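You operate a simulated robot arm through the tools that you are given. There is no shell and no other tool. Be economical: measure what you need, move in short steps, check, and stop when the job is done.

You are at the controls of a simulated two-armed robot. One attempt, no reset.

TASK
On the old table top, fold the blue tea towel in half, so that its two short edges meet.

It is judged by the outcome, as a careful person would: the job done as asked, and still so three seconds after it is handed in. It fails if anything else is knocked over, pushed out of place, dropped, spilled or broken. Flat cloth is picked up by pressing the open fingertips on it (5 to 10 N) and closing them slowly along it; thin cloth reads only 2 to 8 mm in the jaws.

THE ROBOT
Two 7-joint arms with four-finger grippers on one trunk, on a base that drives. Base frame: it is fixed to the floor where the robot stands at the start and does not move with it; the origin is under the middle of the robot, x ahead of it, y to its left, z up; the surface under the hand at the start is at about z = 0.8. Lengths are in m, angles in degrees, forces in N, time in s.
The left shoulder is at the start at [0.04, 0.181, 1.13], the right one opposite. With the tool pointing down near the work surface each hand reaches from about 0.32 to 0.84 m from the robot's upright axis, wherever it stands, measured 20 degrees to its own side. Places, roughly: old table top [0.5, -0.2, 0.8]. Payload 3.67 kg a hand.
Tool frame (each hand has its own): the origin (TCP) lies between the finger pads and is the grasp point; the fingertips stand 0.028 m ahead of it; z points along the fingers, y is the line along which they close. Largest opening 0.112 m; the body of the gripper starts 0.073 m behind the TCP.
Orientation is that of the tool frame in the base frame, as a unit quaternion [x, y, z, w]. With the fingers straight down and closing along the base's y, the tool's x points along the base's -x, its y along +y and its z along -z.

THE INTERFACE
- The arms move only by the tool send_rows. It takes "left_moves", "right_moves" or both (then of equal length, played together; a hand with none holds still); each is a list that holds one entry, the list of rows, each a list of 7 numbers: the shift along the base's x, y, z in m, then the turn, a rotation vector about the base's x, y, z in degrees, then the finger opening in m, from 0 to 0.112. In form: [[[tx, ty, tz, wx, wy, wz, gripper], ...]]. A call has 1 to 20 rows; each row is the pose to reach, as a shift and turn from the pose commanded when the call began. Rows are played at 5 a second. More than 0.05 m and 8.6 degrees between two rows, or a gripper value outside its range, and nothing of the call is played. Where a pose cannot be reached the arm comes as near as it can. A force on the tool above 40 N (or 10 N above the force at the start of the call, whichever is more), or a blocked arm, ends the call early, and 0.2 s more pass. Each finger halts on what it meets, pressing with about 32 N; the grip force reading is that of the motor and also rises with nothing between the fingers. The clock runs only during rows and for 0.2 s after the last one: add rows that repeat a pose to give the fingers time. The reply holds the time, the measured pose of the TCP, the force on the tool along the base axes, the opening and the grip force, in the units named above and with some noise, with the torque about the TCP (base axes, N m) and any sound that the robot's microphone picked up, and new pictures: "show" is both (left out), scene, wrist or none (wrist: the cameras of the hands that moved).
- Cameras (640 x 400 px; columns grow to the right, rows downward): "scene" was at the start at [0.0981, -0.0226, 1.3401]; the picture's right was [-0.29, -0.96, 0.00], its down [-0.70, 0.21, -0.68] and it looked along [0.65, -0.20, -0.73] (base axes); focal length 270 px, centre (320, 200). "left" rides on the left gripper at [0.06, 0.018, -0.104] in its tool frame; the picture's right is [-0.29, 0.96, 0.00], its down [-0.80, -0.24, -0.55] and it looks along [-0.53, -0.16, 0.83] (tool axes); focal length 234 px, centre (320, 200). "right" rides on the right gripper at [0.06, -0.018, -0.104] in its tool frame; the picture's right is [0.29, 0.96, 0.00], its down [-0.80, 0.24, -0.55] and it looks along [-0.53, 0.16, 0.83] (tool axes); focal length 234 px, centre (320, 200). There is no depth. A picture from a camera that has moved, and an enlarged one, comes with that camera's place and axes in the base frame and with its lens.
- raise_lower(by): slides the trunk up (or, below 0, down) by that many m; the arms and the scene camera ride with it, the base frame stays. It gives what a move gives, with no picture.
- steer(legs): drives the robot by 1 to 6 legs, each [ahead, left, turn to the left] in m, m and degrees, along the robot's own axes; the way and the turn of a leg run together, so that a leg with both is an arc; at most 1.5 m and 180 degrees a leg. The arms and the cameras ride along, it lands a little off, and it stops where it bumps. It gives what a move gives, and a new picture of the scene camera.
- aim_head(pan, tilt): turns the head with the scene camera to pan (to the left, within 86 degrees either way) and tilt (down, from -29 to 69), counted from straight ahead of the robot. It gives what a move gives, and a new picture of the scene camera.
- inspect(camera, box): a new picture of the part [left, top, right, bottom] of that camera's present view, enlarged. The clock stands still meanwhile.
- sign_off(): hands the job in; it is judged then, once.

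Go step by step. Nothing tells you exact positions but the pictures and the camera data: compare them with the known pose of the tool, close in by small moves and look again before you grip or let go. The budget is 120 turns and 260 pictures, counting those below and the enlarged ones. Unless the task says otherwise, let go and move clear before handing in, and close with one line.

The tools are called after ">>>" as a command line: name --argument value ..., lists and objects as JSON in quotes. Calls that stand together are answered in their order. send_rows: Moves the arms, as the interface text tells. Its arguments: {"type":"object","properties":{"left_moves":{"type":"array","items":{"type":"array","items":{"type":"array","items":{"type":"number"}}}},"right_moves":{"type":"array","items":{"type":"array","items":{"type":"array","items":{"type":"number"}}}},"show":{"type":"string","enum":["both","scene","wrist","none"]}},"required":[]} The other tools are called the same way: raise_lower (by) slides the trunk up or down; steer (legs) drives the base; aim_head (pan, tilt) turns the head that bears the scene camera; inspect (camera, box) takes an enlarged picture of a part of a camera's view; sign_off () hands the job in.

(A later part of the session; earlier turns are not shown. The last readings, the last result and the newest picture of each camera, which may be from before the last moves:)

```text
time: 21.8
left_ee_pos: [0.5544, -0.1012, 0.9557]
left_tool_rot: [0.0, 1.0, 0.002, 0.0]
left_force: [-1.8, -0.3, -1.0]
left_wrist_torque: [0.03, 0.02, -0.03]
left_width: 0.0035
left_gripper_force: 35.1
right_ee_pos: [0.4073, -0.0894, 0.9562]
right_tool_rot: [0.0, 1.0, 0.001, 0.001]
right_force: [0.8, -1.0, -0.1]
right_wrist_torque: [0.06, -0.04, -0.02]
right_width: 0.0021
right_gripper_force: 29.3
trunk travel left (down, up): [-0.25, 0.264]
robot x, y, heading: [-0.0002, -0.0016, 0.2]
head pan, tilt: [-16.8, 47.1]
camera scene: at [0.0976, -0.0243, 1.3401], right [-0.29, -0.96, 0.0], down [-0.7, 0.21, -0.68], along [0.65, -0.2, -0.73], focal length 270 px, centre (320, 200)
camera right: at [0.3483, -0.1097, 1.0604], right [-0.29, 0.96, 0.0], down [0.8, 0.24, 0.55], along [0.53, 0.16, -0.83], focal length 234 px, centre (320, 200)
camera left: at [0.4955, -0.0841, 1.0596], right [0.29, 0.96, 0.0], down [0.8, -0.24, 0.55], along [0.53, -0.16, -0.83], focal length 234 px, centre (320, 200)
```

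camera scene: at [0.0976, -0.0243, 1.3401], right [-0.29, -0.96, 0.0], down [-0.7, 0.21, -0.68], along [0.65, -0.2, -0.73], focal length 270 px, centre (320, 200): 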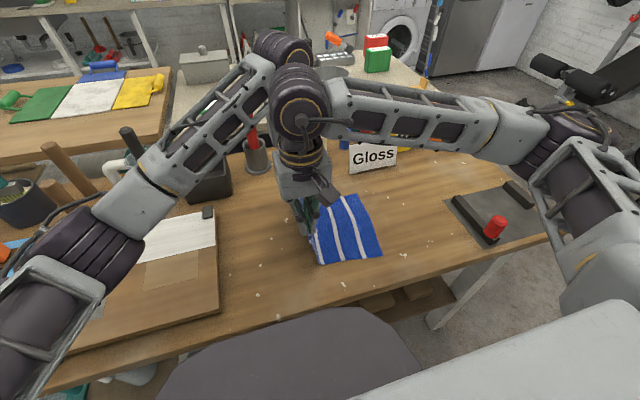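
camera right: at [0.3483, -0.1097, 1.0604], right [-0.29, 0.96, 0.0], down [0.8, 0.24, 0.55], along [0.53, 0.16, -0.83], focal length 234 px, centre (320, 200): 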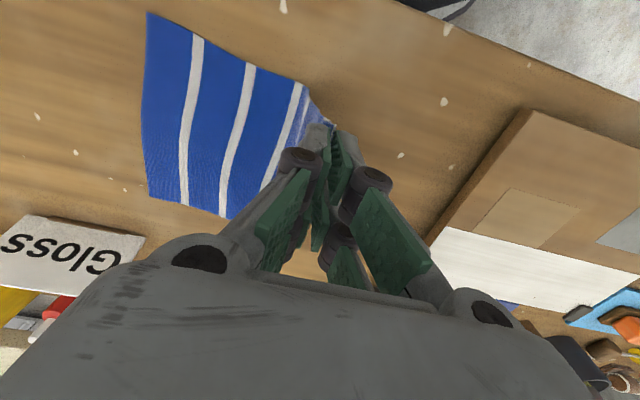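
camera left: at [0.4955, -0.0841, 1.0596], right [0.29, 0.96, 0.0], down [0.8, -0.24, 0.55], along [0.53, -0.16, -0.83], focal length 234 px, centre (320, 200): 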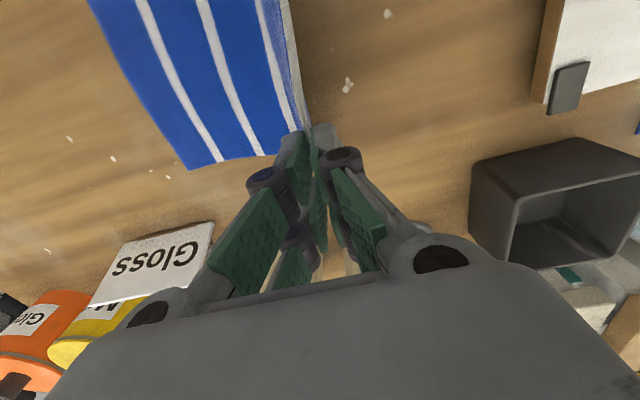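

The towel has shifted left a little: its right edge now runs from (0.370, -0.262) to (0.573, -0.279). I'll swing the held edge over toward it, tilting the hands 30° so the edge lays down outward.

>>> send_rows --left_moves '[[[0, -0.015, 0, 3, 0, 0, 0], [0, -0.035, 0, 6, 0, 0, 0], [-0.001, -0.055, -0.002, 9, 0, 0, 0], [-0.002, -0.075, -0.008, 12, 0, 0, 0], [-0.003, -0.095, -0.018, 16, 0, 0, 0], [-0.004, -0.113, -0.03, 20, 0, 0, 0], [-0.005, -0.13, -0.045, 24, 0, 0, 0], [-0.006, -0.143, -0.06, 27, 0, 0, 0], [-0.006, -0.153, -0.076, 30, 0, 0, 0], [-0.006, -0.153, -0.076, 30, 0, 0, 0]]]' --right_moves '[[[0, -0.015, 0, 3, 0, 0, 0], [0, -0.035, 0, 6, 0, 0, 0], [-0.001, -0.055, -0.002, 9, 0, 0, 0], [-0.002, -0.075, -0.008, 12, 0, 0, 0], [-0.003, -0.095, -0.018, 16, 0, 0, 0], [-0.004, -0.113, -0.03, 20, 0, 0, 0], [-0.005, -0.13, -0.045, 24, 0, 0, 0], [-0.006, -0.143, -0.06, 27, 0, 0, 0], [-0.006, -0.153, -0.076, 30, 0, 0, 0], [-0.006, -0.153, -0.076, 30, 0, 0, 0]]]'

```text
time: 23.8
left_ee_pos: [0.5653, -0.1573, 0.8947]
left_tool_rot: [0.008, 0.978, 0.208, -0.005]
left_force: [-11.5, -7.7, -0.6]
left_wrist_torque: [-0.14, 0.18, 0.31]
left_width: 0.0023
left_gripper_force: 29.6
left hand out of reach, approached as far as the arm can: row 6, 7, 8, 9
right_ee_pos: [0.408, -0.2341, 0.8908]
right_tool_rot: [-0.001, 0.968, 0.252, 0.008]
right_force: [10.0, 5.9, 0.7]
right_wrist_torque: [0.14, -0.22, 0.09]
right_width: 0.0022
right_gripper_force: 31.8
trunk travel left (down, up): [-0.25, 0.264]
robot x, y, heading: [-0.0006, 0.0021, 0.0]
head pan, tilt: [-16.8, 47.1]
stopped in row 9 (right hand): the force on the tool passed its limit at 52 N (the readings are from after the stop); the commanded pose is now the measured one
camera scene: at [0.0995, -0.0227, 1.34], right [-0.29, -0.96, 0.0], down [-0.7, 0.21, -0.68], along [0.65, -0.2, -0.73], focal length 270 px, centre (320, 200)
camera right: at [0.3466, -0.3018, 0.9716], right [-0.29, 0.84, 0.46], down [0.79, -0.06, 0.61], along [0.54, 0.55, -0.64], focal length 234 px, centre (320, 200)
camera left: at [0.5084, -0.1832, 0.997], right [0.3, 0.87, 0.39], down [0.8, -0.45, 0.4], along [0.52, 0.19, -0.83], focal length 234 px, centre (320, 200)
```

scene: 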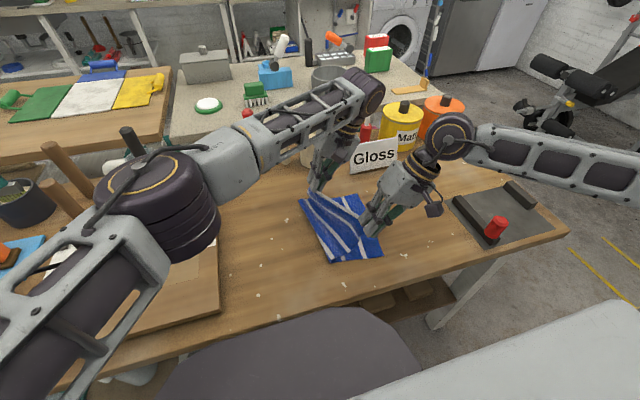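
right: 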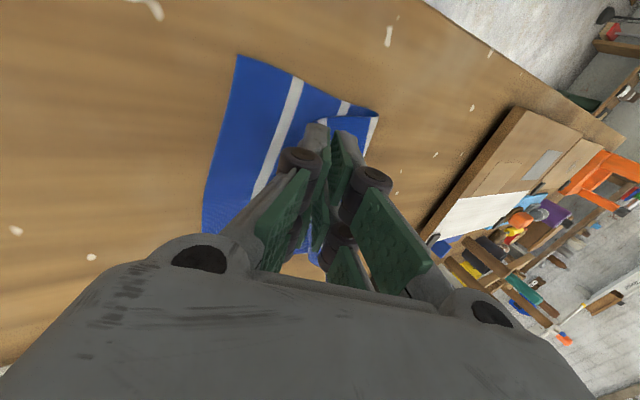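
left: 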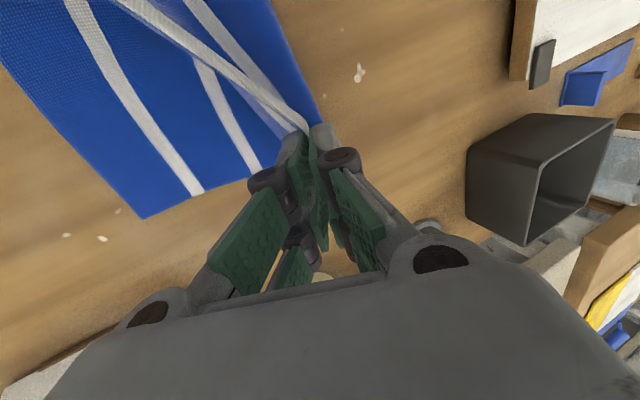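

The left arm ran out of reach, so the cloth is taut between the hands. I'll bring the right hand back level with the left, then drive the base to the right to carry both across.

>>> send_rows --left_moves '[[[-0.002, 0, 0.006, -2, 0, 0, 0], [-0.005, 0.002, 0.012, -4, 0, 0, 0], [-0.008, 0.004, 0.018, -7, 0, 0, 0], [-0.011, 0.006, 0.024, -9, 0, 0, 0], [-0.011, 0.006, 0.03, -9, 0, 0, 0]]]' --right_moves '[[[0, 0.018, 0.008, -3, 0, 0, 0], [-0.001, 0.036, 0.016, -6, 0, 0, 0], [-0.002, 0.056, 0.024, -9, 0, 0, 0], [-0.003, 0.075, 0.03, -12, 0, 0, 0], [-0.003, 0.094, 0.034, -14, 0, 0, 0]]]' --show "scene"

```text
time: 25.0
left_ee_pos: [0.557, -0.1495, 0.9252]
left_tool_rot: [0.005, 0.991, 0.131, -0.004]
left_force: [0.4, 0.4, -0.4]
left_wrist_torque: [0.03, 0.0, 0.01]
left_width: 0.002
left_gripper_force: 29.7
right_ee_pos: [0.4031, -0.1404, 0.9238]
right_tool_rot: [-0.002, 0.991, 0.131, 0.006]
right_force: [-0.2, -0.5, -0.5]
right_wrist_torque: [-0.03, -0.02, -0.01]
right_width: 0.0023
right_gripper_force: 30.2
trunk travel left (down, up): [-0.25, 0.264]
robot x, y, heading: [-0.0005, -0.0001, 0.0]
head pan, tilt: [-16.8, 47.1]
camera scene: at [0.0984, -0.0222, 1.3401], right [-0.29, -0.96, 0.0], down [-0.7, 0.21, -0.68], along [0.65, -0.2, -0.73], focal length 270 px, centre (320, 200)
```

scene: 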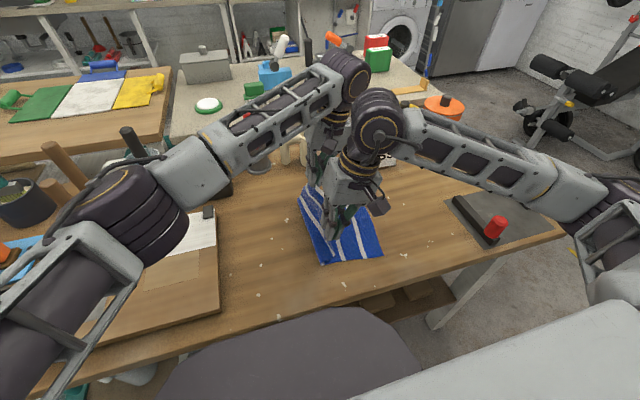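

The tension is gone and the hands are level. I'll check the grips and the towel before driving.

>>> inspect --camera "right" --box '[0, 0, 640, 400]'

>>> inspect --camera "left" --box '[0, 0, 640, 400]'

```text
1.00 times, centred on (320, 200) of right (not enlarged: the box is as wide or as high as the picture)
camera zoom: at [0.3425, -0.1866, 1.019], right [-0.29, 0.92, 0.25], down [0.79, 0.09, 0.61], along [0.54, 0.37, -0.75], focal length 234 px, centre (320, 200)
```

zoom: 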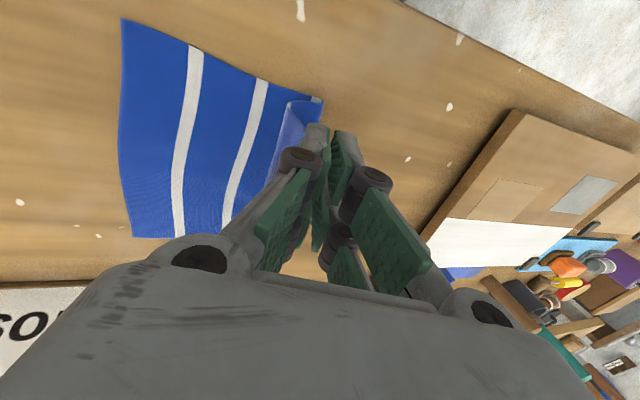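

```text
1.00 times, centred on (320, 200) of left (not enlarged: the box is as wide or as high as the picture)
camera zoom: at [0.4981, -0.1591, 1.0297], right [0.3, 0.92, 0.25], down [0.8, -0.38, 0.46], along [0.52, 0.06, -0.85], focal length 234 px, centre (320, 200)
```

zoom: 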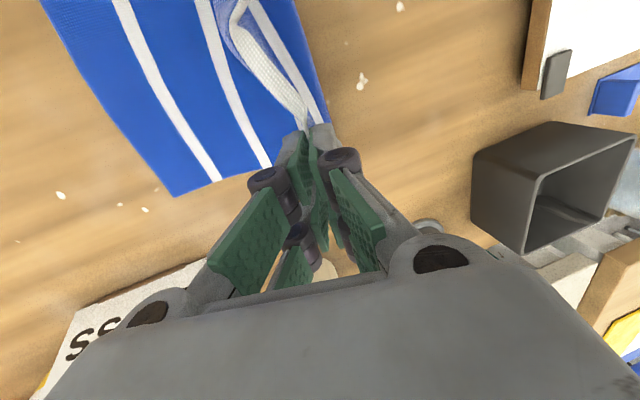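

The towel's right edge hasn't moved and both grips hold. I'll swing both hands back a little, then drive 0.145 m to the right so the left arm gains reach.

>>> send_rows --left_moves '[[[0, 0.02, 0, 0, 0, 0, 0], [0, 0.04, 0, 0, 0, 0, 0], [0, 0.06, 0, 0, 0, 0, 0], [0, 0.075, -0.003, 0, 0, 0, 0]]]' --right_moves '[[[0, 0.02, 0, 0, 0, 0, 0], [0, 0.04, 0, 0, 0, 0, 0], [0, 0.06, 0, 0, 0, 0, 0], [0, 0.075, -0.003, 0, 0, 0, 0]]]' --show "none"

>>> steer --legs '[[0, -0.145, 0]]'

```text
time: 26.0
left_ee_pos: [0.556, -0.0741, 0.9198]
left_tool_rot: [0.006, 0.991, 0.132, -0.004]
left_force: [-1.1, 0.6, 0.8]
left_wrist_torque: [-0.05, 0.01, 0.02]
left_width: 0.0024
left_gripper_force: 34.2
right_ee_pos: [0.4037, -0.064, 0.9216]
right_tool_rot: [-0.001, 0.991, 0.133, 0.007]
right_force: [0.6, 0.2, -0.6]
right_wrist_torque: [-0.05, 0.01, -0.01]
right_width: 0.0029
right_gripper_force: 34.2
trunk travel left (down, up): [-0.25, 0.264]
robot x, y, heading: [-0.001, 0.0007, -0.2]
head pan, tilt: [-16.8, 47.1]
```

```text
time: 27.3
left_ee_pos: [0.5556, -0.2197, 0.9201]
left_tool_rot: [0.005, 0.991, 0.133, -0.004]
left_force: [-0.7, 0.1, 0.4]
left_wrist_torque: [0.04, -0.03, 0.03]
left_width: 0.0023
left_gripper_force: 30.0
right_ee_pos: [0.4024, -0.2108, 0.9211]
right_tool_rot: [-0.001, 0.991, 0.132, 0.006]
right_force: [-0.5, -0.2, 0.1]
right_wrist_torque: [-0.04, 0.01, 0.03]
right_width: 0.0026
right_gripper_force: 34.5
trunk travel left (down, up): [-0.25, 0.264]
robot x, y, heading: [-0.0044, -0.1452, -0.0]
head pan, tilt: [-16.8, 47.1]
camera scene: at [0.0983, -0.1684, 1.34], right [-0.29, -0.96, 0.0], down [-0.7, 0.21, -0.68], along [0.65, -0.2, -0.73], focal length 270 px, centre (320, 200)
```

scene: 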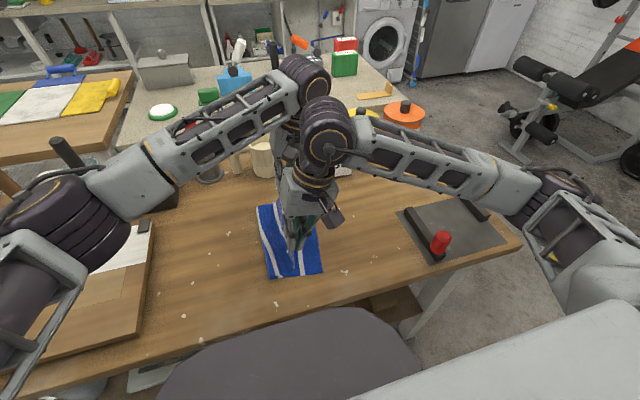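

The hands rode over smoothly and now stand over the right half. Next I'll lower along the rest of the arc toward the right edge, with a bit more tilt.

>>> send_rows --left_moves '[[[-0.001, -0.008, -0.01, 2, 0, 0, 0], [-0.002, -0.017, -0.022, 4, 0, 0, 0], [-0.003, -0.026, -0.034, 6, 0, 0, 0], [-0.004, -0.034, -0.046, 8, 0, 0, 0], [-0.005, -0.041, -0.058, 10, 0, 0, 0], [-0.006, -0.046, -0.068, 12, 0, 0, 0], [-0.006, -0.046, -0.068, 12, 0, 0, 0]]]' --right_moves '[[[0, -0.008, -0.01, 2, 0, 0, 0], [0, -0.016, -0.022, 4, 0, 0, 0], [-0.001, -0.024, -0.034, 6, 0, 0, 0], [-0.001, -0.032, -0.046, 8, 0, 0, 0], [-0.002, -0.038, -0.058, 10, 0, 0, 0], [-0.002, -0.042, -0.068, 12, 0, 0, 0], [-0.002, -0.042, -0.068, 12, 0, 0, 0]]]'

```text
time: 28.9
left_ee_pos: [0.5502, -0.2655, 0.8546]
left_tool_rot: [0.004, 0.972, 0.235, -0.005]
left_force: [-0.1, -0.1, 0.2]
left_wrist_torque: [0.02, 0.04, 0.0]
left_width: 0.0024
left_gripper_force: 29.9
right_ee_pos: [0.4018, -0.2516, 0.8523]
right_tool_rot: [-0.001, 0.972, 0.235, 0.008]
right_force: [-0.5, 0.7, 1.7]
right_wrist_torque: [-0.03, 0.02, -0.02]
right_width: 0.0022
right_gripper_force: 32.5
trunk travel left (down, up): [-0.25, 0.264]
robot x, y, heading: [0.0071, -0.1423, 0.1]
head pan, tilt: [-16.8, 47.1]
camera scene: at [0.0984, -0.1668, 1.3401], right [-0.29, -0.96, 0.0], down [-0.7, 0.21, -0.68], along [0.65, -0.2, -0.73], focal length 270 px, centre (320, 200)
camera right: at [0.3399, -0.3169, 0.9366], right [-0.29, 0.85, 0.43], down [0.79, -0.04, 0.61], along [0.54, 0.52, -0.66], focal length 234 px, centre (320, 200)
camera left: at [0.4925, -0.2971, 0.9547], right [0.3, 0.85, 0.43], down [0.8, -0.47, 0.37], along [0.52, 0.23, -0.82], focal length 234 px, centre (320, 200)
```

scene: 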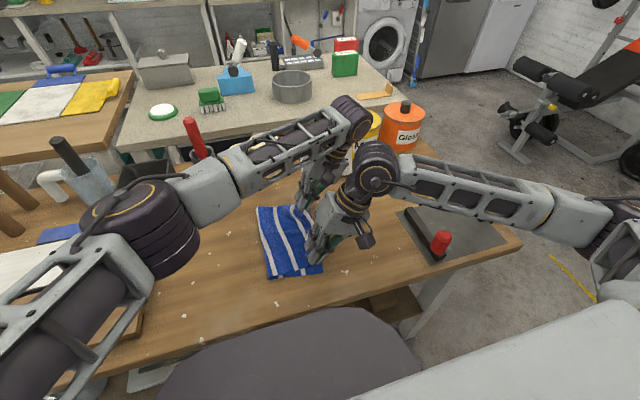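
right: 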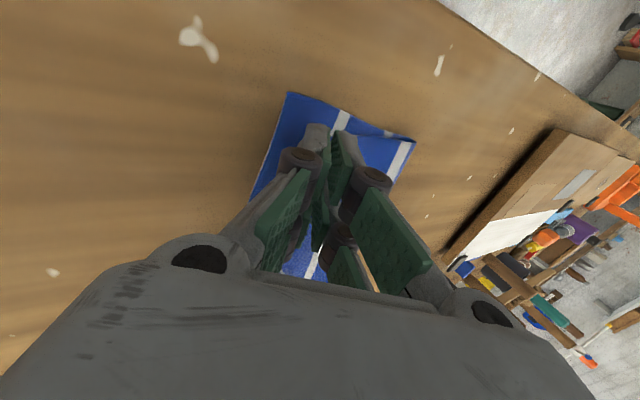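
left: 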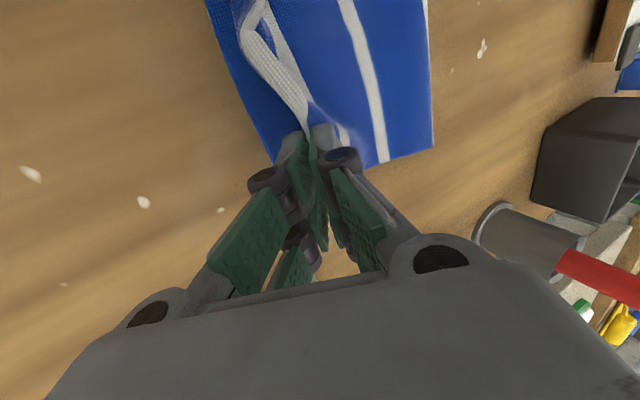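

The held edge hovers about 2 cm above the right part. I'll zoom in to measure how far it still has to go.

>>> inspect --camera "right" --box '[220, 70, 440, 208]'

>>> inspect --camera "left" --box '[200, 0, 440, 150]'

```text
2.90 times, centred on (330, 139) of right
camera zoom: at [0.3399, -0.3169, 0.9366], right [-0.29, 0.85, 0.43], down [0.79, -0.04, 0.61], along [0.54, 0.52, -0.66], focal length 679 px, centre (291, 377)
```

zoom: 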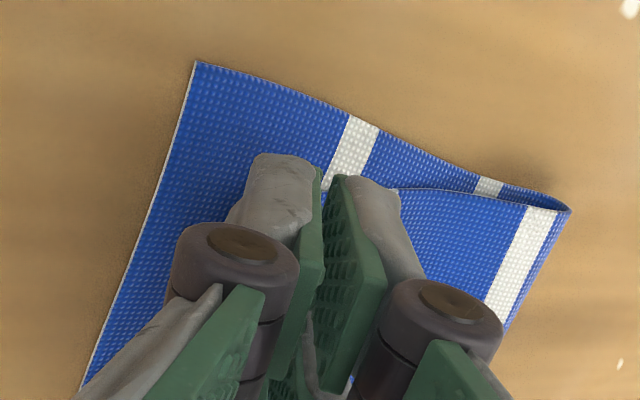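

```text
2.67 times, centred on (320, 75) of left
camera zoom: at [0.4925, -0.2971, 0.9547], right [0.3, 0.85, 0.43], down [0.8, -0.47, 0.37], along [0.52, 0.23, -0.82], focal length 624 px, centre (320, 533)
```

zoom: 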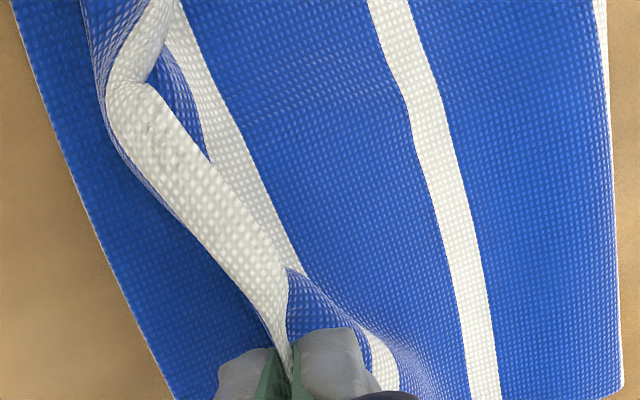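

The crease sits about where it should, near y -0.13. The edge must still go about 14 mm outward and 17 mm down, which should also pull the slack out of the middle.

>>> send_rows --left_moves '[[[0, -0.006, -0.003, 0, 0, 0, 0], [0, -0.012, -0.007, 0, 0, 0, 0], [0, -0.015, -0.012, 0, 0, 0, 0], [0, -0.015, -0.017, 0, 0, 0, 0], [0, -0.015, -0.017, 0, 0, 0, 0]]]' --right_moves '[[[0, -0.006, -0.003, 0, 0, 0, 0], [0, -0.012, -0.007, 0, 0, 0, 0], [0, -0.015, -0.012, 0, 0, 0, 0], [0, -0.015, -0.015, 0, 0, 0, 0], [0, -0.015, -0.015, 0, 0, 0, 0]]]' --show "none"

>>> inspect --camera "right" --box '[220, 70, 440, 208]'

>>> inspect --camera "left" --box '[200, 0, 440, 150]'

```text
time: 30.1
left_ee_pos: [0.5504, -0.2794, 0.8362]
left_tool_rot: [0.005, 0.972, 0.235, -0.006]
left_force: [1.1, -1.0, 0.0]
left_wrist_torque: [-0.02, -0.01, 0.0]
left_width: 0.0025
left_gripper_force: 30.8
right_ee_pos: [0.4016, -0.2667, 0.8375]
right_tool_rot: [-0.002, 0.972, 0.235, 0.007]
right_force: [-0.2, -0.4, 0.9]
right_wrist_torque: [0.02, -0.01, 0.03]
right_width: 0.0018
right_gripper_force: 30.4
trunk travel left (down, up): [-0.25, 0.264]
robot x, y, heading: [0.0031, -0.1456, -0.1]
head pan, tilt: [-16.8, 47.1]
```

```text
2.90 times, centred on (330, 139) of right
camera zoom: at [0.3398, -0.3322, 0.9216], right [-0.29, 0.85, 0.43], down [0.79, -0.04, 0.61], along [0.54, 0.52, -0.66], focal length 679 px, centre (291, 377)
```

zoom: 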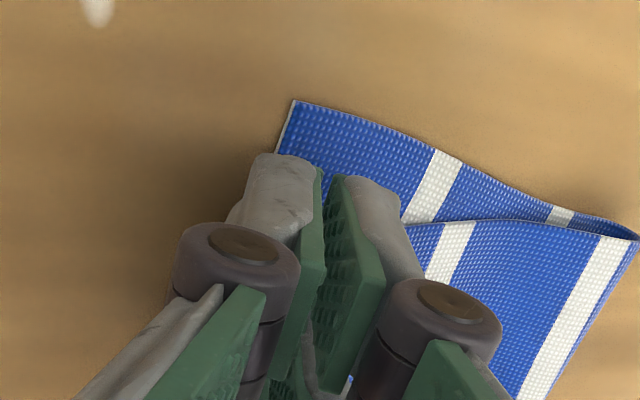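

```text
2.67 times, centred on (320, 75) of left
camera zoom: at [0.4925, -0.3124, 0.9375], right [0.3, 0.85, 0.43], down [0.8, -0.47, 0.37], along [0.52, 0.23, -0.82], focal length 624 px, centre (320, 533)
```

zoom: 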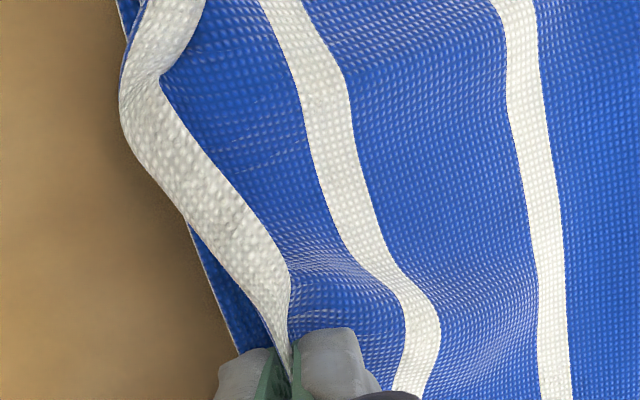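

The edge is nearly in place, but it bows outward between the hands. I'll spread the hands apart gently by 1 cm each to straighten it.

>>> send_rows --left_moves '[[[0.004, 0, 0, 0, 0, 0, 0], [0.008, 0, 0, 0, 0, 0, 0], [0.01, 0, 0, 0, 0, 0, 0], [0.01, 0, 0, 0, 0, 0, 0]]]' --right_moves '[[[-0.004, 0, 0, 0, 0, 0, 0], [-0.008, 0, 0, 0, 0, 0, 0], [-0.01, 0, 0, 0, 0, 0, 0], [-0.01, 0, 0, 0, 0, 0, 0]]]' --show "none"

>>> inspect --camera "right" --box '[220, 70, 440, 208]'

>>> inspect --camera "left" --box '[120, 0, 480, 225]'

```text
time: 31.1
left_ee_pos: [0.5608, -0.2805, 0.8362]
left_tool_rot: [0.004, 0.972, 0.235, -0.005]
left_force: [0.6, -0.6, 0.6]
left_wrist_torque: [-0.03, 0.03, 0.04]
left_width: 0.0024
left_gripper_force: 32.2
right_ee_pos: [0.3904, -0.2665, 0.8377]
right_tool_rot: [-0.001, 0.972, 0.235, 0.007]
right_force: [0.4, -0.4, 1.2]
right_wrist_torque: [-0.06, 0.01, 0.03]
right_width: 0.0022
right_gripper_force: 33.4
trunk travel left (down, up): [-0.25, 0.264]
robot x, y, heading: [0.0025, -0.1438, -0.1]
head pan, tilt: [-16.8, 47.1]
```

```text
2.90 times, centred on (330, 139) of right
camera zoom: at [0.33, -0.3321, 0.9217], right [-0.29, 0.85, 0.43], down [0.79, -0.04, 0.61], along [0.54, 0.52, -0.66], focal length 679 px, centre (291, 377)
```

zoom: 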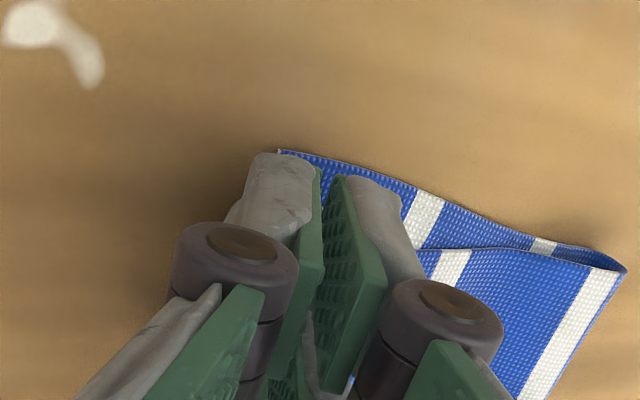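

```text
1.78 times, centred on (300, 112) of left
camera zoom: at [0.5026, -0.3121, 0.9375], right [0.3, 0.85, 0.43], down [0.8, -0.47, 0.37], along [0.52, 0.23, -0.82], focal length 416 px, centre (356, 356)
```

zoom: 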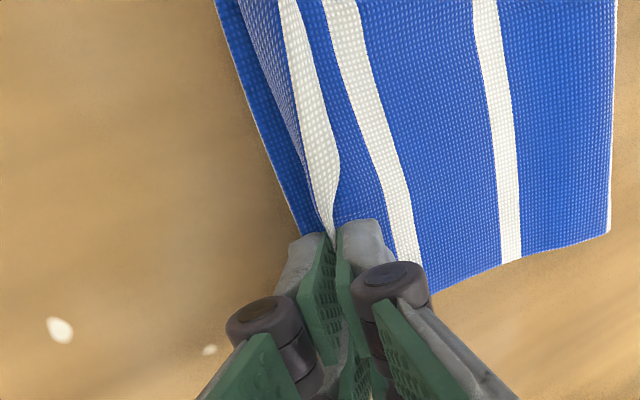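

The edge is now straight and parallel to the lower one. I'll open the fingers a little and withdraw along the finger axis so the flap falls outward.

>>> send_rows --left_moves '[[[0, 0, 0, 0, 0, 0, 0.006], [0, 0, 0.002, 0, 0, 0, 0.014], [0, 0, 0.002, 0, 0, 0, 0.02], [0, -0.005, 0.011, 0, 0, 0, 0.02], [0, -0.012, 0.025, 0, 0, 0, 0.02], [0, -0.02, 0.045, 0, 0, 0, 0.02], [0, -0.02, 0.08, 0, 0, 0, 0.02], [0, -0.02, 0.11, -4, 0, 0, 0.02]]]' --right_moves '[[[0, 0, 0, 0, 0, 0, 0.006], [0, 0, 0.002, 0, 0, 0, 0.014], [0, 0, 0.002, 0, 0, 0, 0.02], [0, -0.005, 0.011, 0, 0, 0, 0.02], [0, -0.012, 0.025, 0, 0, 0, 0.02], [0, -0.02, 0.045, 0, 0, 0, 0.02], [0, -0.04, 0.08, 0, 0, 0, 0.02], [0, -0.06, 0.11, -4, 0, 0, 0.02]]]'

```text
time: 32.9
left_ee_pos: [0.5614, -0.2999, 0.9469]
left_tool_rot: [0.006, 0.98, 0.201, -0.006]
left_force: [-0.6, -0.3, -0.7]
left_wrist_torque: [-0.01, -0.01, -0.03]
left_width: 0.0201
left_gripper_force: 0.0
left hand out of reach, approached as far as the arm can: row 6, 7
right_ee_pos: [0.3912, -0.328, 0.9486]
right_tool_rot: [-0.001, 0.98, 0.201, 0.007]
right_force: [0.5, 0.1, 0.0]
right_wrist_torque: [-0.02, 0.0, -0.02]
right_width: 0.0201
right_gripper_force: 0.0
trunk travel left (down, up): [-0.25, 0.264]
robot x, y, heading: [0.0039, -0.1465, 0.1]
head pan, tilt: [-16.8, 47.1]
camera scene: at [0.0983, -0.1663, 1.3401], right [-0.29, -0.96, 0.0], down [-0.7, 0.21, -0.68], along [0.65, -0.2, -0.73], focal length 270 px, centre (320, 200)
camera right: at [0.3302, -0.3866, 1.0366], right [-0.29, 0.88, 0.37], down [0.79, 0.0, 0.61], along [0.54, 0.47, -0.7], focal length 234 px, centre (320, 200)
camera left: at [0.5033, -0.324, 1.0498], right [0.3, 0.88, 0.37], down [0.8, -0.44, 0.41], along [0.52, 0.18, -0.83], focal length 234 px, centre (320, 200)
```

scene: 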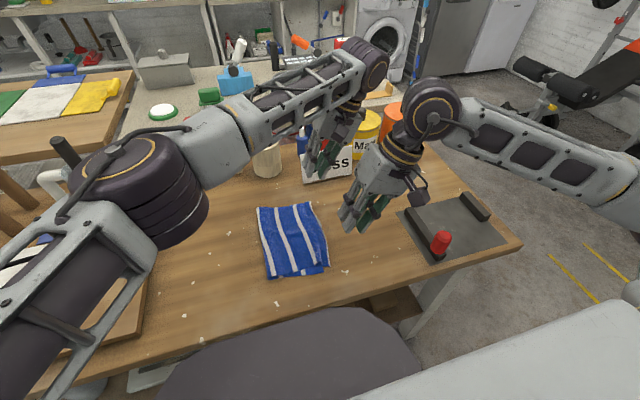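
right: 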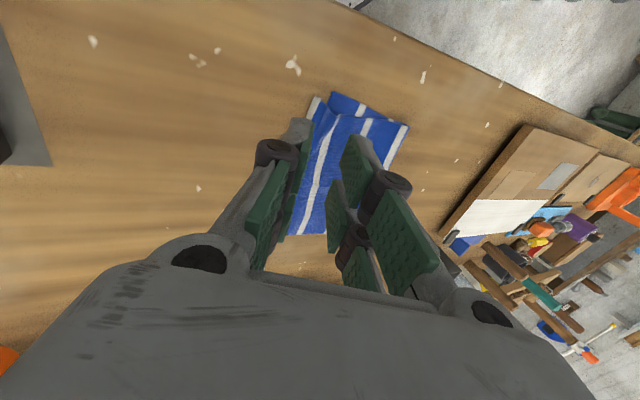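
left: 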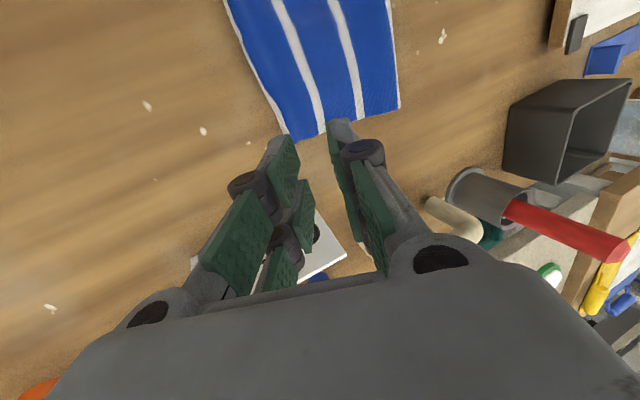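

The towel is folded and let go. I'll zoom in to see how well the short edges meet.

>>> inspect --camera "scene" --box '[240, 190, 352, 290]'

>>> inspect --camera "left" --box '[200, 0, 424, 140]'

>>> inspect --camera "right" --box '[240, 70, 440, 250]'

```text
4.00 times, centred on (296, 240) of scene
camera zoom: at [0.0983, -0.1663, 1.3401], right [-0.29, -0.96, 0.0], down [-0.7, 0.21, -0.68], along [0.65, -0.2, -0.73], focal length 1080 px, centre (416, 40)
```

zoom: 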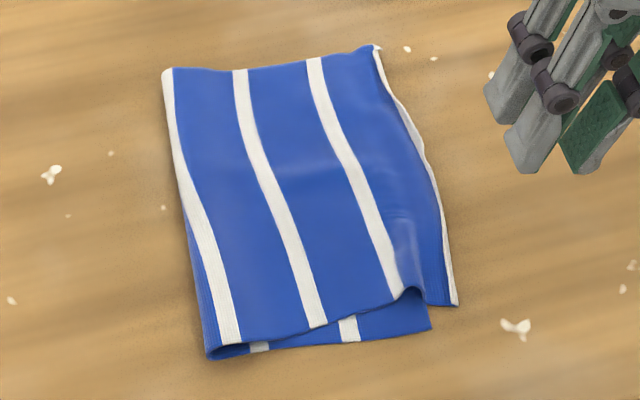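

```text
2.86 times, centred on (312, 70) of left
camera zoom: at [0.5033, -0.324, 1.0498], right [0.3, 0.88, 0.37], down [0.8, -0.44, 0.41], along [0.52, 0.18, -0.83], focal length 669 px, centre (343, 571)
```

zoom: 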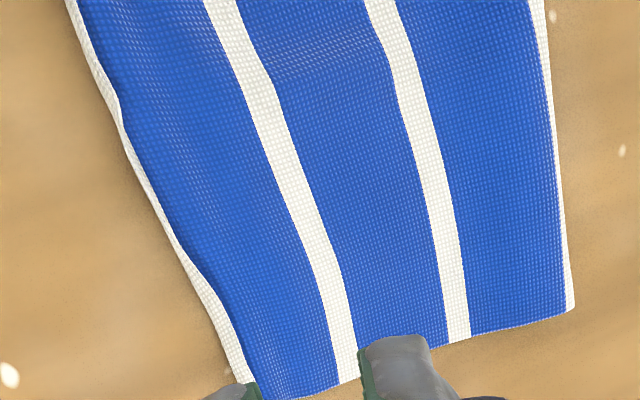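

```text
2.22 times, centred on (340, 160) of right
camera zoom: at [0.3302, -0.3866, 1.0366], right [-0.29, 0.88, 0.37], down [0.79, 0.0, 0.61], along [0.54, 0.47, -0.7], focal length 520 px, centre (276, 289)
```

zoom: 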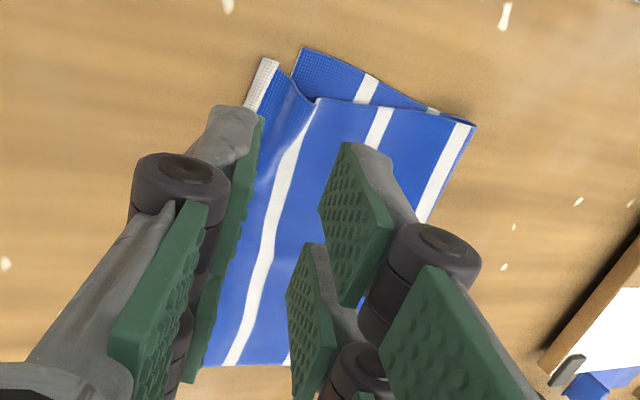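

The fold is good, but at the near corner the top layer overshoots by about 1.5 cm and is puckered. I'll move the left hand away and bring the right hand upright over that corner for a closer look.

>>> send_rows --left_moves '[[[0, 0.02, 0.03, -4, 0, 0, 0.02], [0, 0.05, 0.06, -8, 0, 0, 0.02], [0, 0.09, 0.06, -12, 0, 0, 0.02], [0, 0.13, 0.06, -16, 0, 0, 0.02], [0, 0.17, 0.06, -20, 0, 0, 0.02], [0, 0.2, 0.06, -23, 0, 0, 0.02]]]' --right_moves '[[[0, 0, 0, -4, 0, 0, 0.026], [0, 0.01, 0, -8, 0, 0, 0.026], [0, 0.02, 0, -12, 0, 0, 0.026], [0, 0.03, -0.01, -16, 0, 0, 0.026], [0, 0.035, -0.02, -20, 0, 0, 0.026], [0.002, 0.038, -0.04, -23.2, 0, 0, 0.026]]]'

>>> inspect --camera "right" --box '[220, 60, 460, 210]'

>>> inspect --camera "scene" --box '[240, 190, 352, 290]'

```text
time: 34.3
left_ee_pos: [0.5603, -0.0989, 1.0063]
left_tool_rot: [0.006, 1.0, 0.001, -0.004]
left_force: [0.1, 0.9, 0.0]
left_wrist_torque: [-0.03, 0.02, 0.03]
left_width: 0.02
left_gripper_force: 0.0
right_ee_pos: [0.3928, -0.2883, 0.908]
right_tool_rot: [-0.002, 1.0, -0.002, 0.007]
right_force: [-0.2, 0.3, -0.6]
right_wrist_torque: [-0.02, 0.03, -0.03]
right_width: 0.0262
right_gripper_force: 0.0
trunk travel left (down, up): [-0.25, 0.264]
robot x, y, heading: [0.0012, -0.1441, -0.2]
head pan, tilt: [-16.8, 47.1]
camera scene: at [0.0986, -0.166, 1.3401], right [-0.29, -0.96, 0.0], down [-0.7, 0.21, -0.68], along [0.65, -0.2, -0.73], focal length 270 px, centre (320, 200)
camera right: at [0.3326, -0.3083, 1.0118], right [-0.29, 0.96, -0.01], down [0.79, 0.25, 0.56], along [0.54, 0.16, -0.83], focal length 234 px, centre (320, 200)
camera left: at [0.5024, -0.082, 1.1098], right [0.3, 0.95, 0.0], down [0.8, -0.25, 0.55], along [0.52, -0.17, -0.84], focal length 234 px, centre (320, 200)
```

scene: 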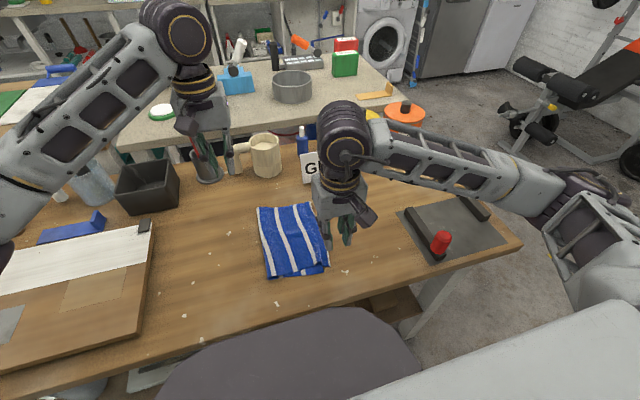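
right: 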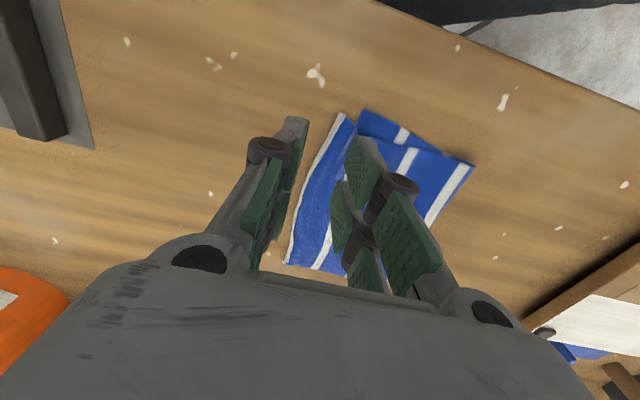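
left: 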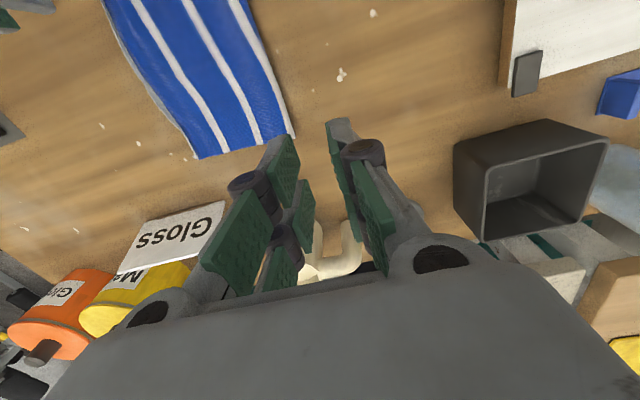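

```text
2.67 times, centred on (340, 135) of right
camera zoom: at [0.3326, -0.3083, 1.0118], right [-0.29, 0.96, -0.01], down [0.79, 0.25, 0.56], along [0.54, 0.16, -0.83], focal length 624 px, centre (267, 373)
```

zoom: 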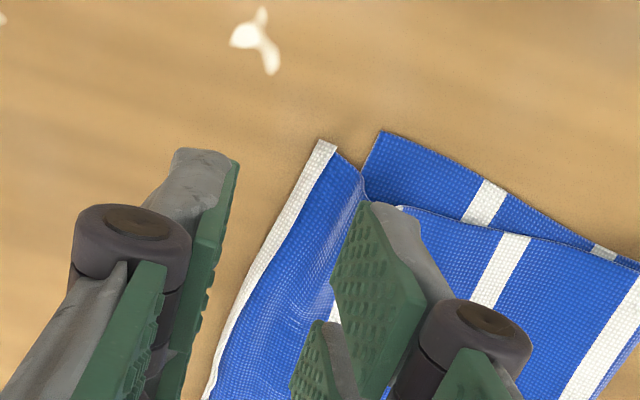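

```text
4.00 times, centred on (296, 240) of scene
camera zoom: at [0.0986, -0.166, 1.3401], right [-0.29, -0.96, 0.0], down [-0.7, 0.21, -0.68], along [0.65, -0.2, -0.73], focal length 1080 px, centre (416, 40)
```

zoom: 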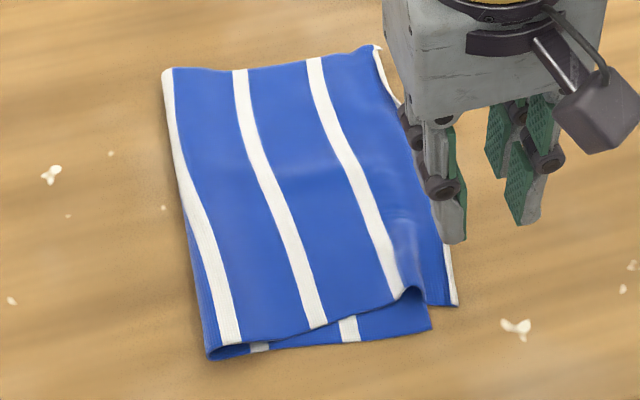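

The top near corner is at about (0.376, -0.276) and the bottom one at (0.370, -0.260). I'll pinch the top edge just inside that corner with the right hand.

>>> send_rows --right_moves '[[[0.002, 0.011, -0.02, 0, 0, 0, 0.018], [0.002, 0.011, -0.045, 0, 0, 0, 0.018], [0.002, 0.011, -0.065, 0, 0, 0, 0.018], [0.002, 0.011, -0.075, 0, 0, 0, 0.018], [0.002, 0.011, -0.078, 0, 0, 0, 0.018], [0.002, 0.011, -0.079, 0, 0, 0, 0.018]]]' --show "none"

>>> inspect --camera "right" --box '[240, 90, 400, 190]'

```text
time: 35.7
left_ee_pos: [0.5598, -0.1022, 1.0057]
left_tool_rot: [0.006, 1.0, 0.002, -0.004]
left_force: [0.3, 0.8, -0.5]
left_wrist_torque: [-0.01, 0.03, -0.02]
left_width: 0.0198
left_gripper_force: 0.0
right_ee_pos: [0.3956, -0.278, 0.8288]
right_tool_rot: [-0.003, 1.0, 0.0, 0.007]
right_force: [-0.8, -0.4, 1.4]
right_wrist_torque: [0.04, -0.02, 0.0]
right_width: 0.0178
right_gripper_force: 0.1
trunk travel left (down, up): [-0.25, 0.264]
robot x, y, heading: [-0.0031, -0.1442, -0.0]
head pan, tilt: [-16.8, 47.1]
```

```text
4.00 times, centred on (320, 140) of right
camera zoom: at [0.3341, -0.2979, 0.9327], right [-0.29, 0.96, 0.0], down [0.79, 0.24, 0.56], along [0.54, 0.16, -0.83], focal length 937 px, centre (320, 440)
```

zoom: 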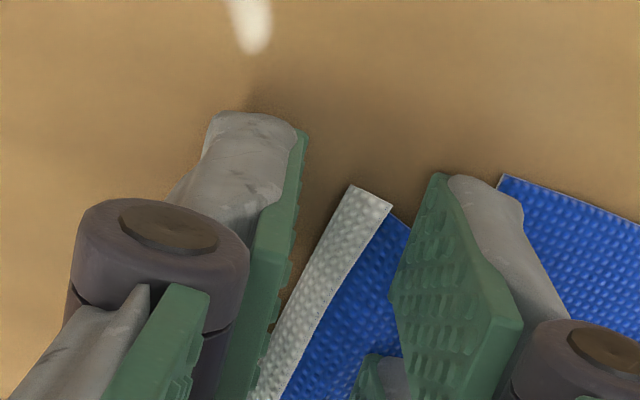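

The edge lies between the open fingers as planned. I'll press 1 mm more and close slowly.

>>> send_rows --right_moves '[[[0, 0, -0.0007, 0, 0, 0, 0.018], [0, 0, -0.001, 0, 0, 0, 0.016], [0, 0, -0.001, 0, 0, 0, 0.014], [0, 0, -0.001, 0, 0, 0, 0.012], [0, 0, -0.001, 0, 0, 0, 0.01], [0, 0, -0.001, 0, 0, 0, 0.008], [0, 0, -0.001, 0, 0, 0, 0.006], [0, 0, -0.001, 0, 0, 0, 0.004], [0, 0, -0.001, 0, 0, 0, 0.002], [0, 0, -0.001, 0, 0, 0, 0], [0, 0, -0.001, 0, 0, 0, 0]]]' --show "none"

>>> inspect --camera "right" --box '[240, 90, 400, 190]'

```text
time: 38.1
left_ee_pos: [0.5603, -0.0996, 1.0058]
left_tool_rot: [0.005, 1.0, 0.002, -0.004]
left_force: [0.2, -0.4, 0.4]
left_wrist_torque: [0.0, -0.01, 0.02]
left_width: 0.02
left_gripper_force: 0.1
right_ee_pos: [0.3951, -0.2787, 0.8283]
right_tool_rot: [-0.003, 1.0, 0.0, 0.006]
right_force: [-0.1, 1.0, 1.1]
right_wrist_torque: [0.02, -0.01, -0.02]
right_width: 0.003
right_gripper_force: 31.3
trunk travel left (down, up): [-0.25, 0.264]
robot x, y, heading: [-0.0023, -0.1457, 0.3]
head pan, tilt: [-16.8, 47.1]
```

```text
4.00 times, centred on (320, 140) of right
camera zoom: at [0.3341, -0.2977, 0.9316], right [-0.29, 0.96, 0.0], down [0.79, 0.24, 0.56], along [0.54, 0.16, -0.83], focal length 937 px, centre (320, 440)
```

zoom: 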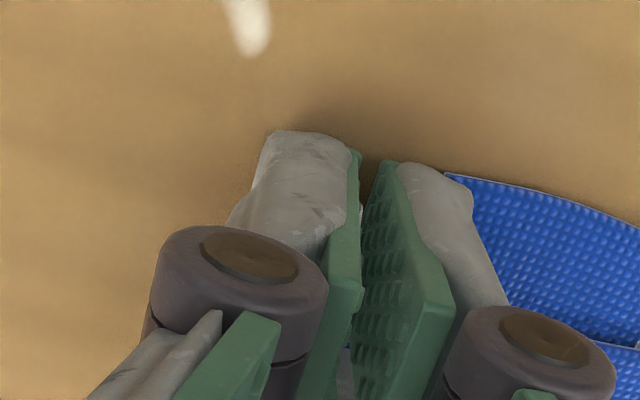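

The near corner is in the jaws. I'll lift it slightly, move it back over the lower corner with a tilt, and lower it.

>>> send_rows --right_moves '[[[0, 0, 0.012, 0, 0, 0, 0], [-0.003, 0.004, 0.024, 7, 0, 0, 0], [-0.005, 0.012, 0.028, 14, 0, 0, 0], [-0.008, 0.02, 0.026, 21, 0, 0, 0], [-0.01, 0.025, 0.02, 27, 0, 0, 0], [-0.01, 0.025, 0.014, 27, 0, 0, 0], [-0.01, 0.025, 0.009, 27, 0, 0, 0], [-0.01, 0.025, 0.009, 27, 0, 0, 0]]]' --show "scene"

>>> inspect --camera "right" --box '[220, 60, 460, 210]'

>>> inspect --camera "scene" --box '[240, 190, 352, 290]'

```text
time: 39.9
left_ee_pos: [0.5614, -0.1015, 1.0045]
left_tool_rot: [0.006, 1.0, 0.002, -0.004]
left_force: [1.2, 0.4, -0.1]
left_wrist_torque: [0.03, 0.0, 0.02]
left_width: 0.0201
left_gripper_force: 0.0
right_ee_pos: [0.3853, -0.2535, 0.8383]
right_tool_rot: [0.0, 0.972, 0.233, 0.006]
right_force: [0.2, 0.0, 0.0]
right_wrist_torque: [-0.02, 0.0, 0.02]
right_width: 0.0028
right_gripper_force: 32.8
trunk travel left (down, up): [-0.25, 0.264]
robot x, y, heading: [-0.0034, -0.1447, 0.2]
head pan, tilt: [-16.8, 47.1]
camera scene: at [0.0984, -0.1672, 1.3401], right [-0.29, -0.96, 0.0], down [-0.7, 0.21, -0.68], along [0.65, -0.2, -0.73], focal length 270 px, centre (320, 200)
```

scene: 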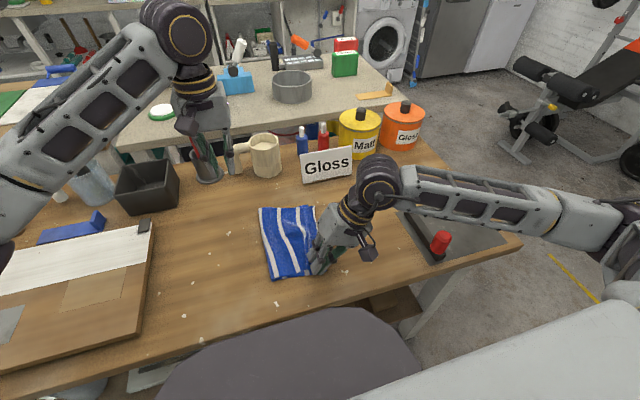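

```text
2.67 times, centred on (340, 135) of right
camera zoom: at [0.3239, -0.3182, 0.9209], right [-0.29, 0.85, 0.43], down [0.79, -0.04, 0.61], along [0.54, 0.52, -0.66], focal length 624 px, centre (267, 373)
```

zoom: 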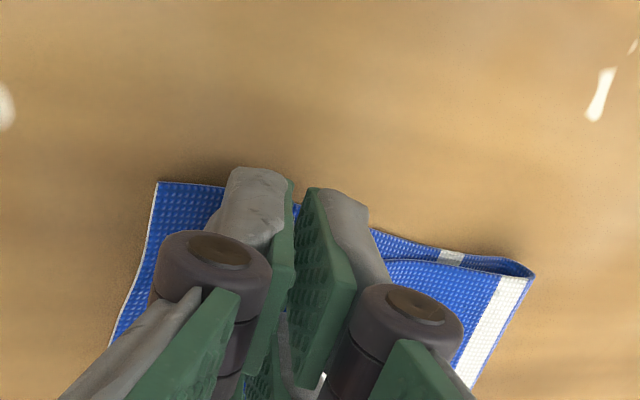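

```text
4.00 times, centred on (296, 240) of scene
camera zoom: at [0.0984, -0.1672, 1.3401], right [-0.29, -0.96, 0.0], down [-0.7, 0.21, -0.68], along [0.65, -0.2, -0.73], focal length 1080 px, centre (416, 40)
```

zoom: 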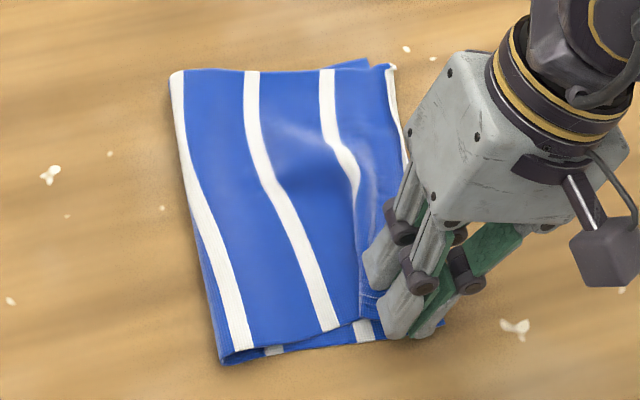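

The pull moved the far end of the top layer about 1 cm toward me. I'll keep the near corner held and bring the left hand over to put the far corner back, stretching the edge between both hands.

>>> send_rows --left_moves '[[[-0.004, -0.045, -0.005, 0, 0, 0, 0.02], [-0.008, -0.09, -0.015, 0, 0, 0, 0.018], [-0.012, -0.13, -0.03, 0, 0, 0, 0.018], [-0.015, -0.165, -0.05, 0, 0, 0, 0.018], [-0.015, -0.185, -0.085, 0, 0, 0, 0.018], [-0.015, -0.185, -0.12, 0, 0, 0, 0.018], [-0.015, -0.185, -0.12, 0, 0, 0, 0.018]]]' --show "wrist"

>>> inspect --camera "left" --box '[220, 60, 460, 210]'

```text
time: 41.5
left_ee_pos: [0.5453, -0.287, 0.8851]
left_tool_rot: [0.006, 1.0, 0.002, -0.004]
left_force: [-0.6, -0.9, 0.0]
left_wrist_torque: [0.01, -0.01, 0.02]
left_width: 0.0182
left_gripper_force: 0.0
right_ee_pos: [0.3855, -0.2534, 0.8384]
right_tool_rot: [0.0, 0.972, 0.234, 0.007]
right_force: [0.3, -0.4, 0.0]
right_wrist_torque: [-0.03, 0.03, 0.03]
right_width: 0.0026
right_gripper_force: 32.0
trunk travel left (down, up): [-0.25, 0.264]
robot x, y, heading: [0.0003, -0.1445, -0.1]
head pan, tilt: [-16.8, 47.1]
camera left: at [0.4876, -0.2691, 0.9892], right [0.3, 0.95, 0.0], down [0.8, -0.25, 0.55], along [0.52, -0.16, -0.84], focal length 234 px, centre (320, 200)
```

left: 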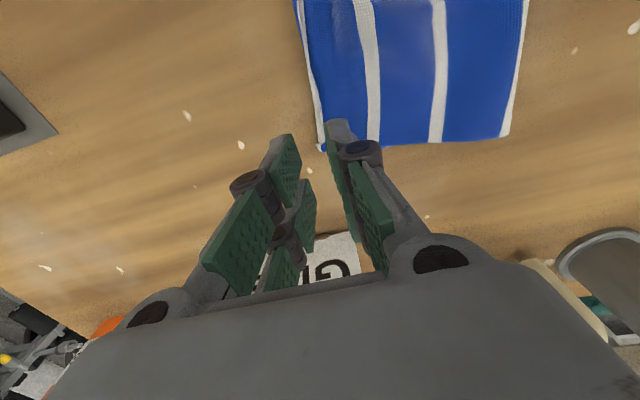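

```text
2.67 times, centred on (340, 135) of left
camera zoom: at [0.4876, -0.2691, 0.9892], right [0.3, 0.95, 0.0], down [0.8, -0.25, 0.55], along [0.52, -0.16, -0.84], focal length 624 px, centre (267, 373)
```

zoom: 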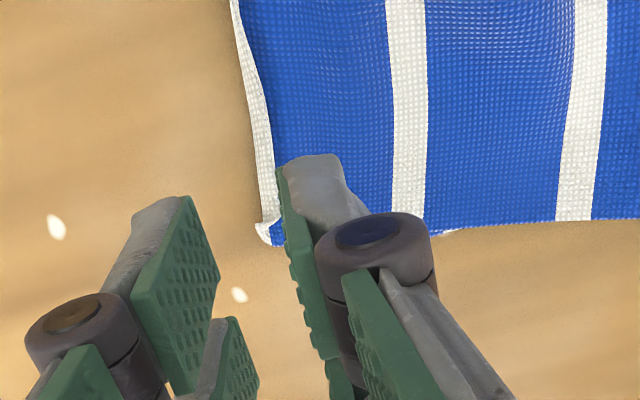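

The top far corner is at about (0.555, -0.291). I'll pinch it with the left hand.

>>> send_rows --left_moves '[[[-0.007, 0.003, -0.02, 0, 0, 0, 0.015], [-0.007, 0.003, -0.04, 0, 0, 0, 0.015], [-0.007, 0.003, -0.052, 0, 0, 0, 0.015], [-0.007, 0.003, -0.056, 0, 0, 0, 0.015], [-0.007, 0.003, -0.057, 0, 0, 0, 0.015]]]' --show "none"

>>> inspect --camera "left" --box '[240, 60, 400, 160]'

```text
time: 42.7
left_ee_pos: [0.539, -0.2821, 0.8297]
left_tool_rot: [0.006, 1.0, 0.001, -0.003]
left_force: [0.1, -0.3, 1.5]
left_wrist_torque: [0.02, -0.02, 0.01]
left_width: 0.0147
left_gripper_force: 0.1
right_ee_pos: [0.3851, -0.2531, 0.8376]
right_tool_rot: [-0.002, 0.972, 0.233, 0.007]
right_force: [0.6, -1.6, 0.5]
right_wrist_torque: [0.04, 0.01, 0.05]
right_width: 0.0024
right_gripper_force: 32.5
trunk travel left (down, up): [-0.25, 0.264]
robot x, y, heading: [0.0031, -0.1436, -0.0]
head pan, tilt: [-16.8, 47.1]
```

```text
4.00 times, centred on (320, 110) of left
camera zoom: at [0.4807, -0.2646, 0.9335], right [0.3, 0.95, 0.0], down [0.8, -0.25, 0.55], along [0.52, -0.16, -0.84], focal length 937 px, centre (320, 560)
```

zoom: 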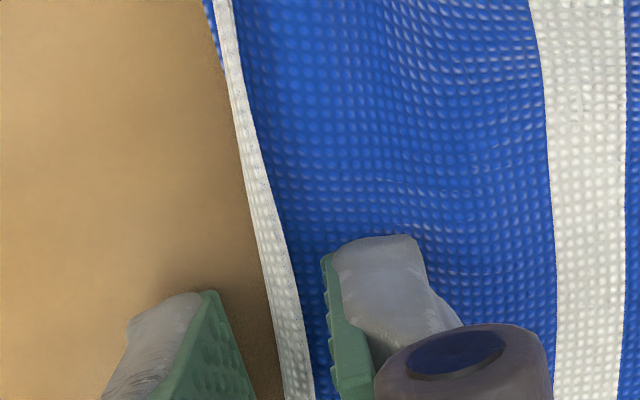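

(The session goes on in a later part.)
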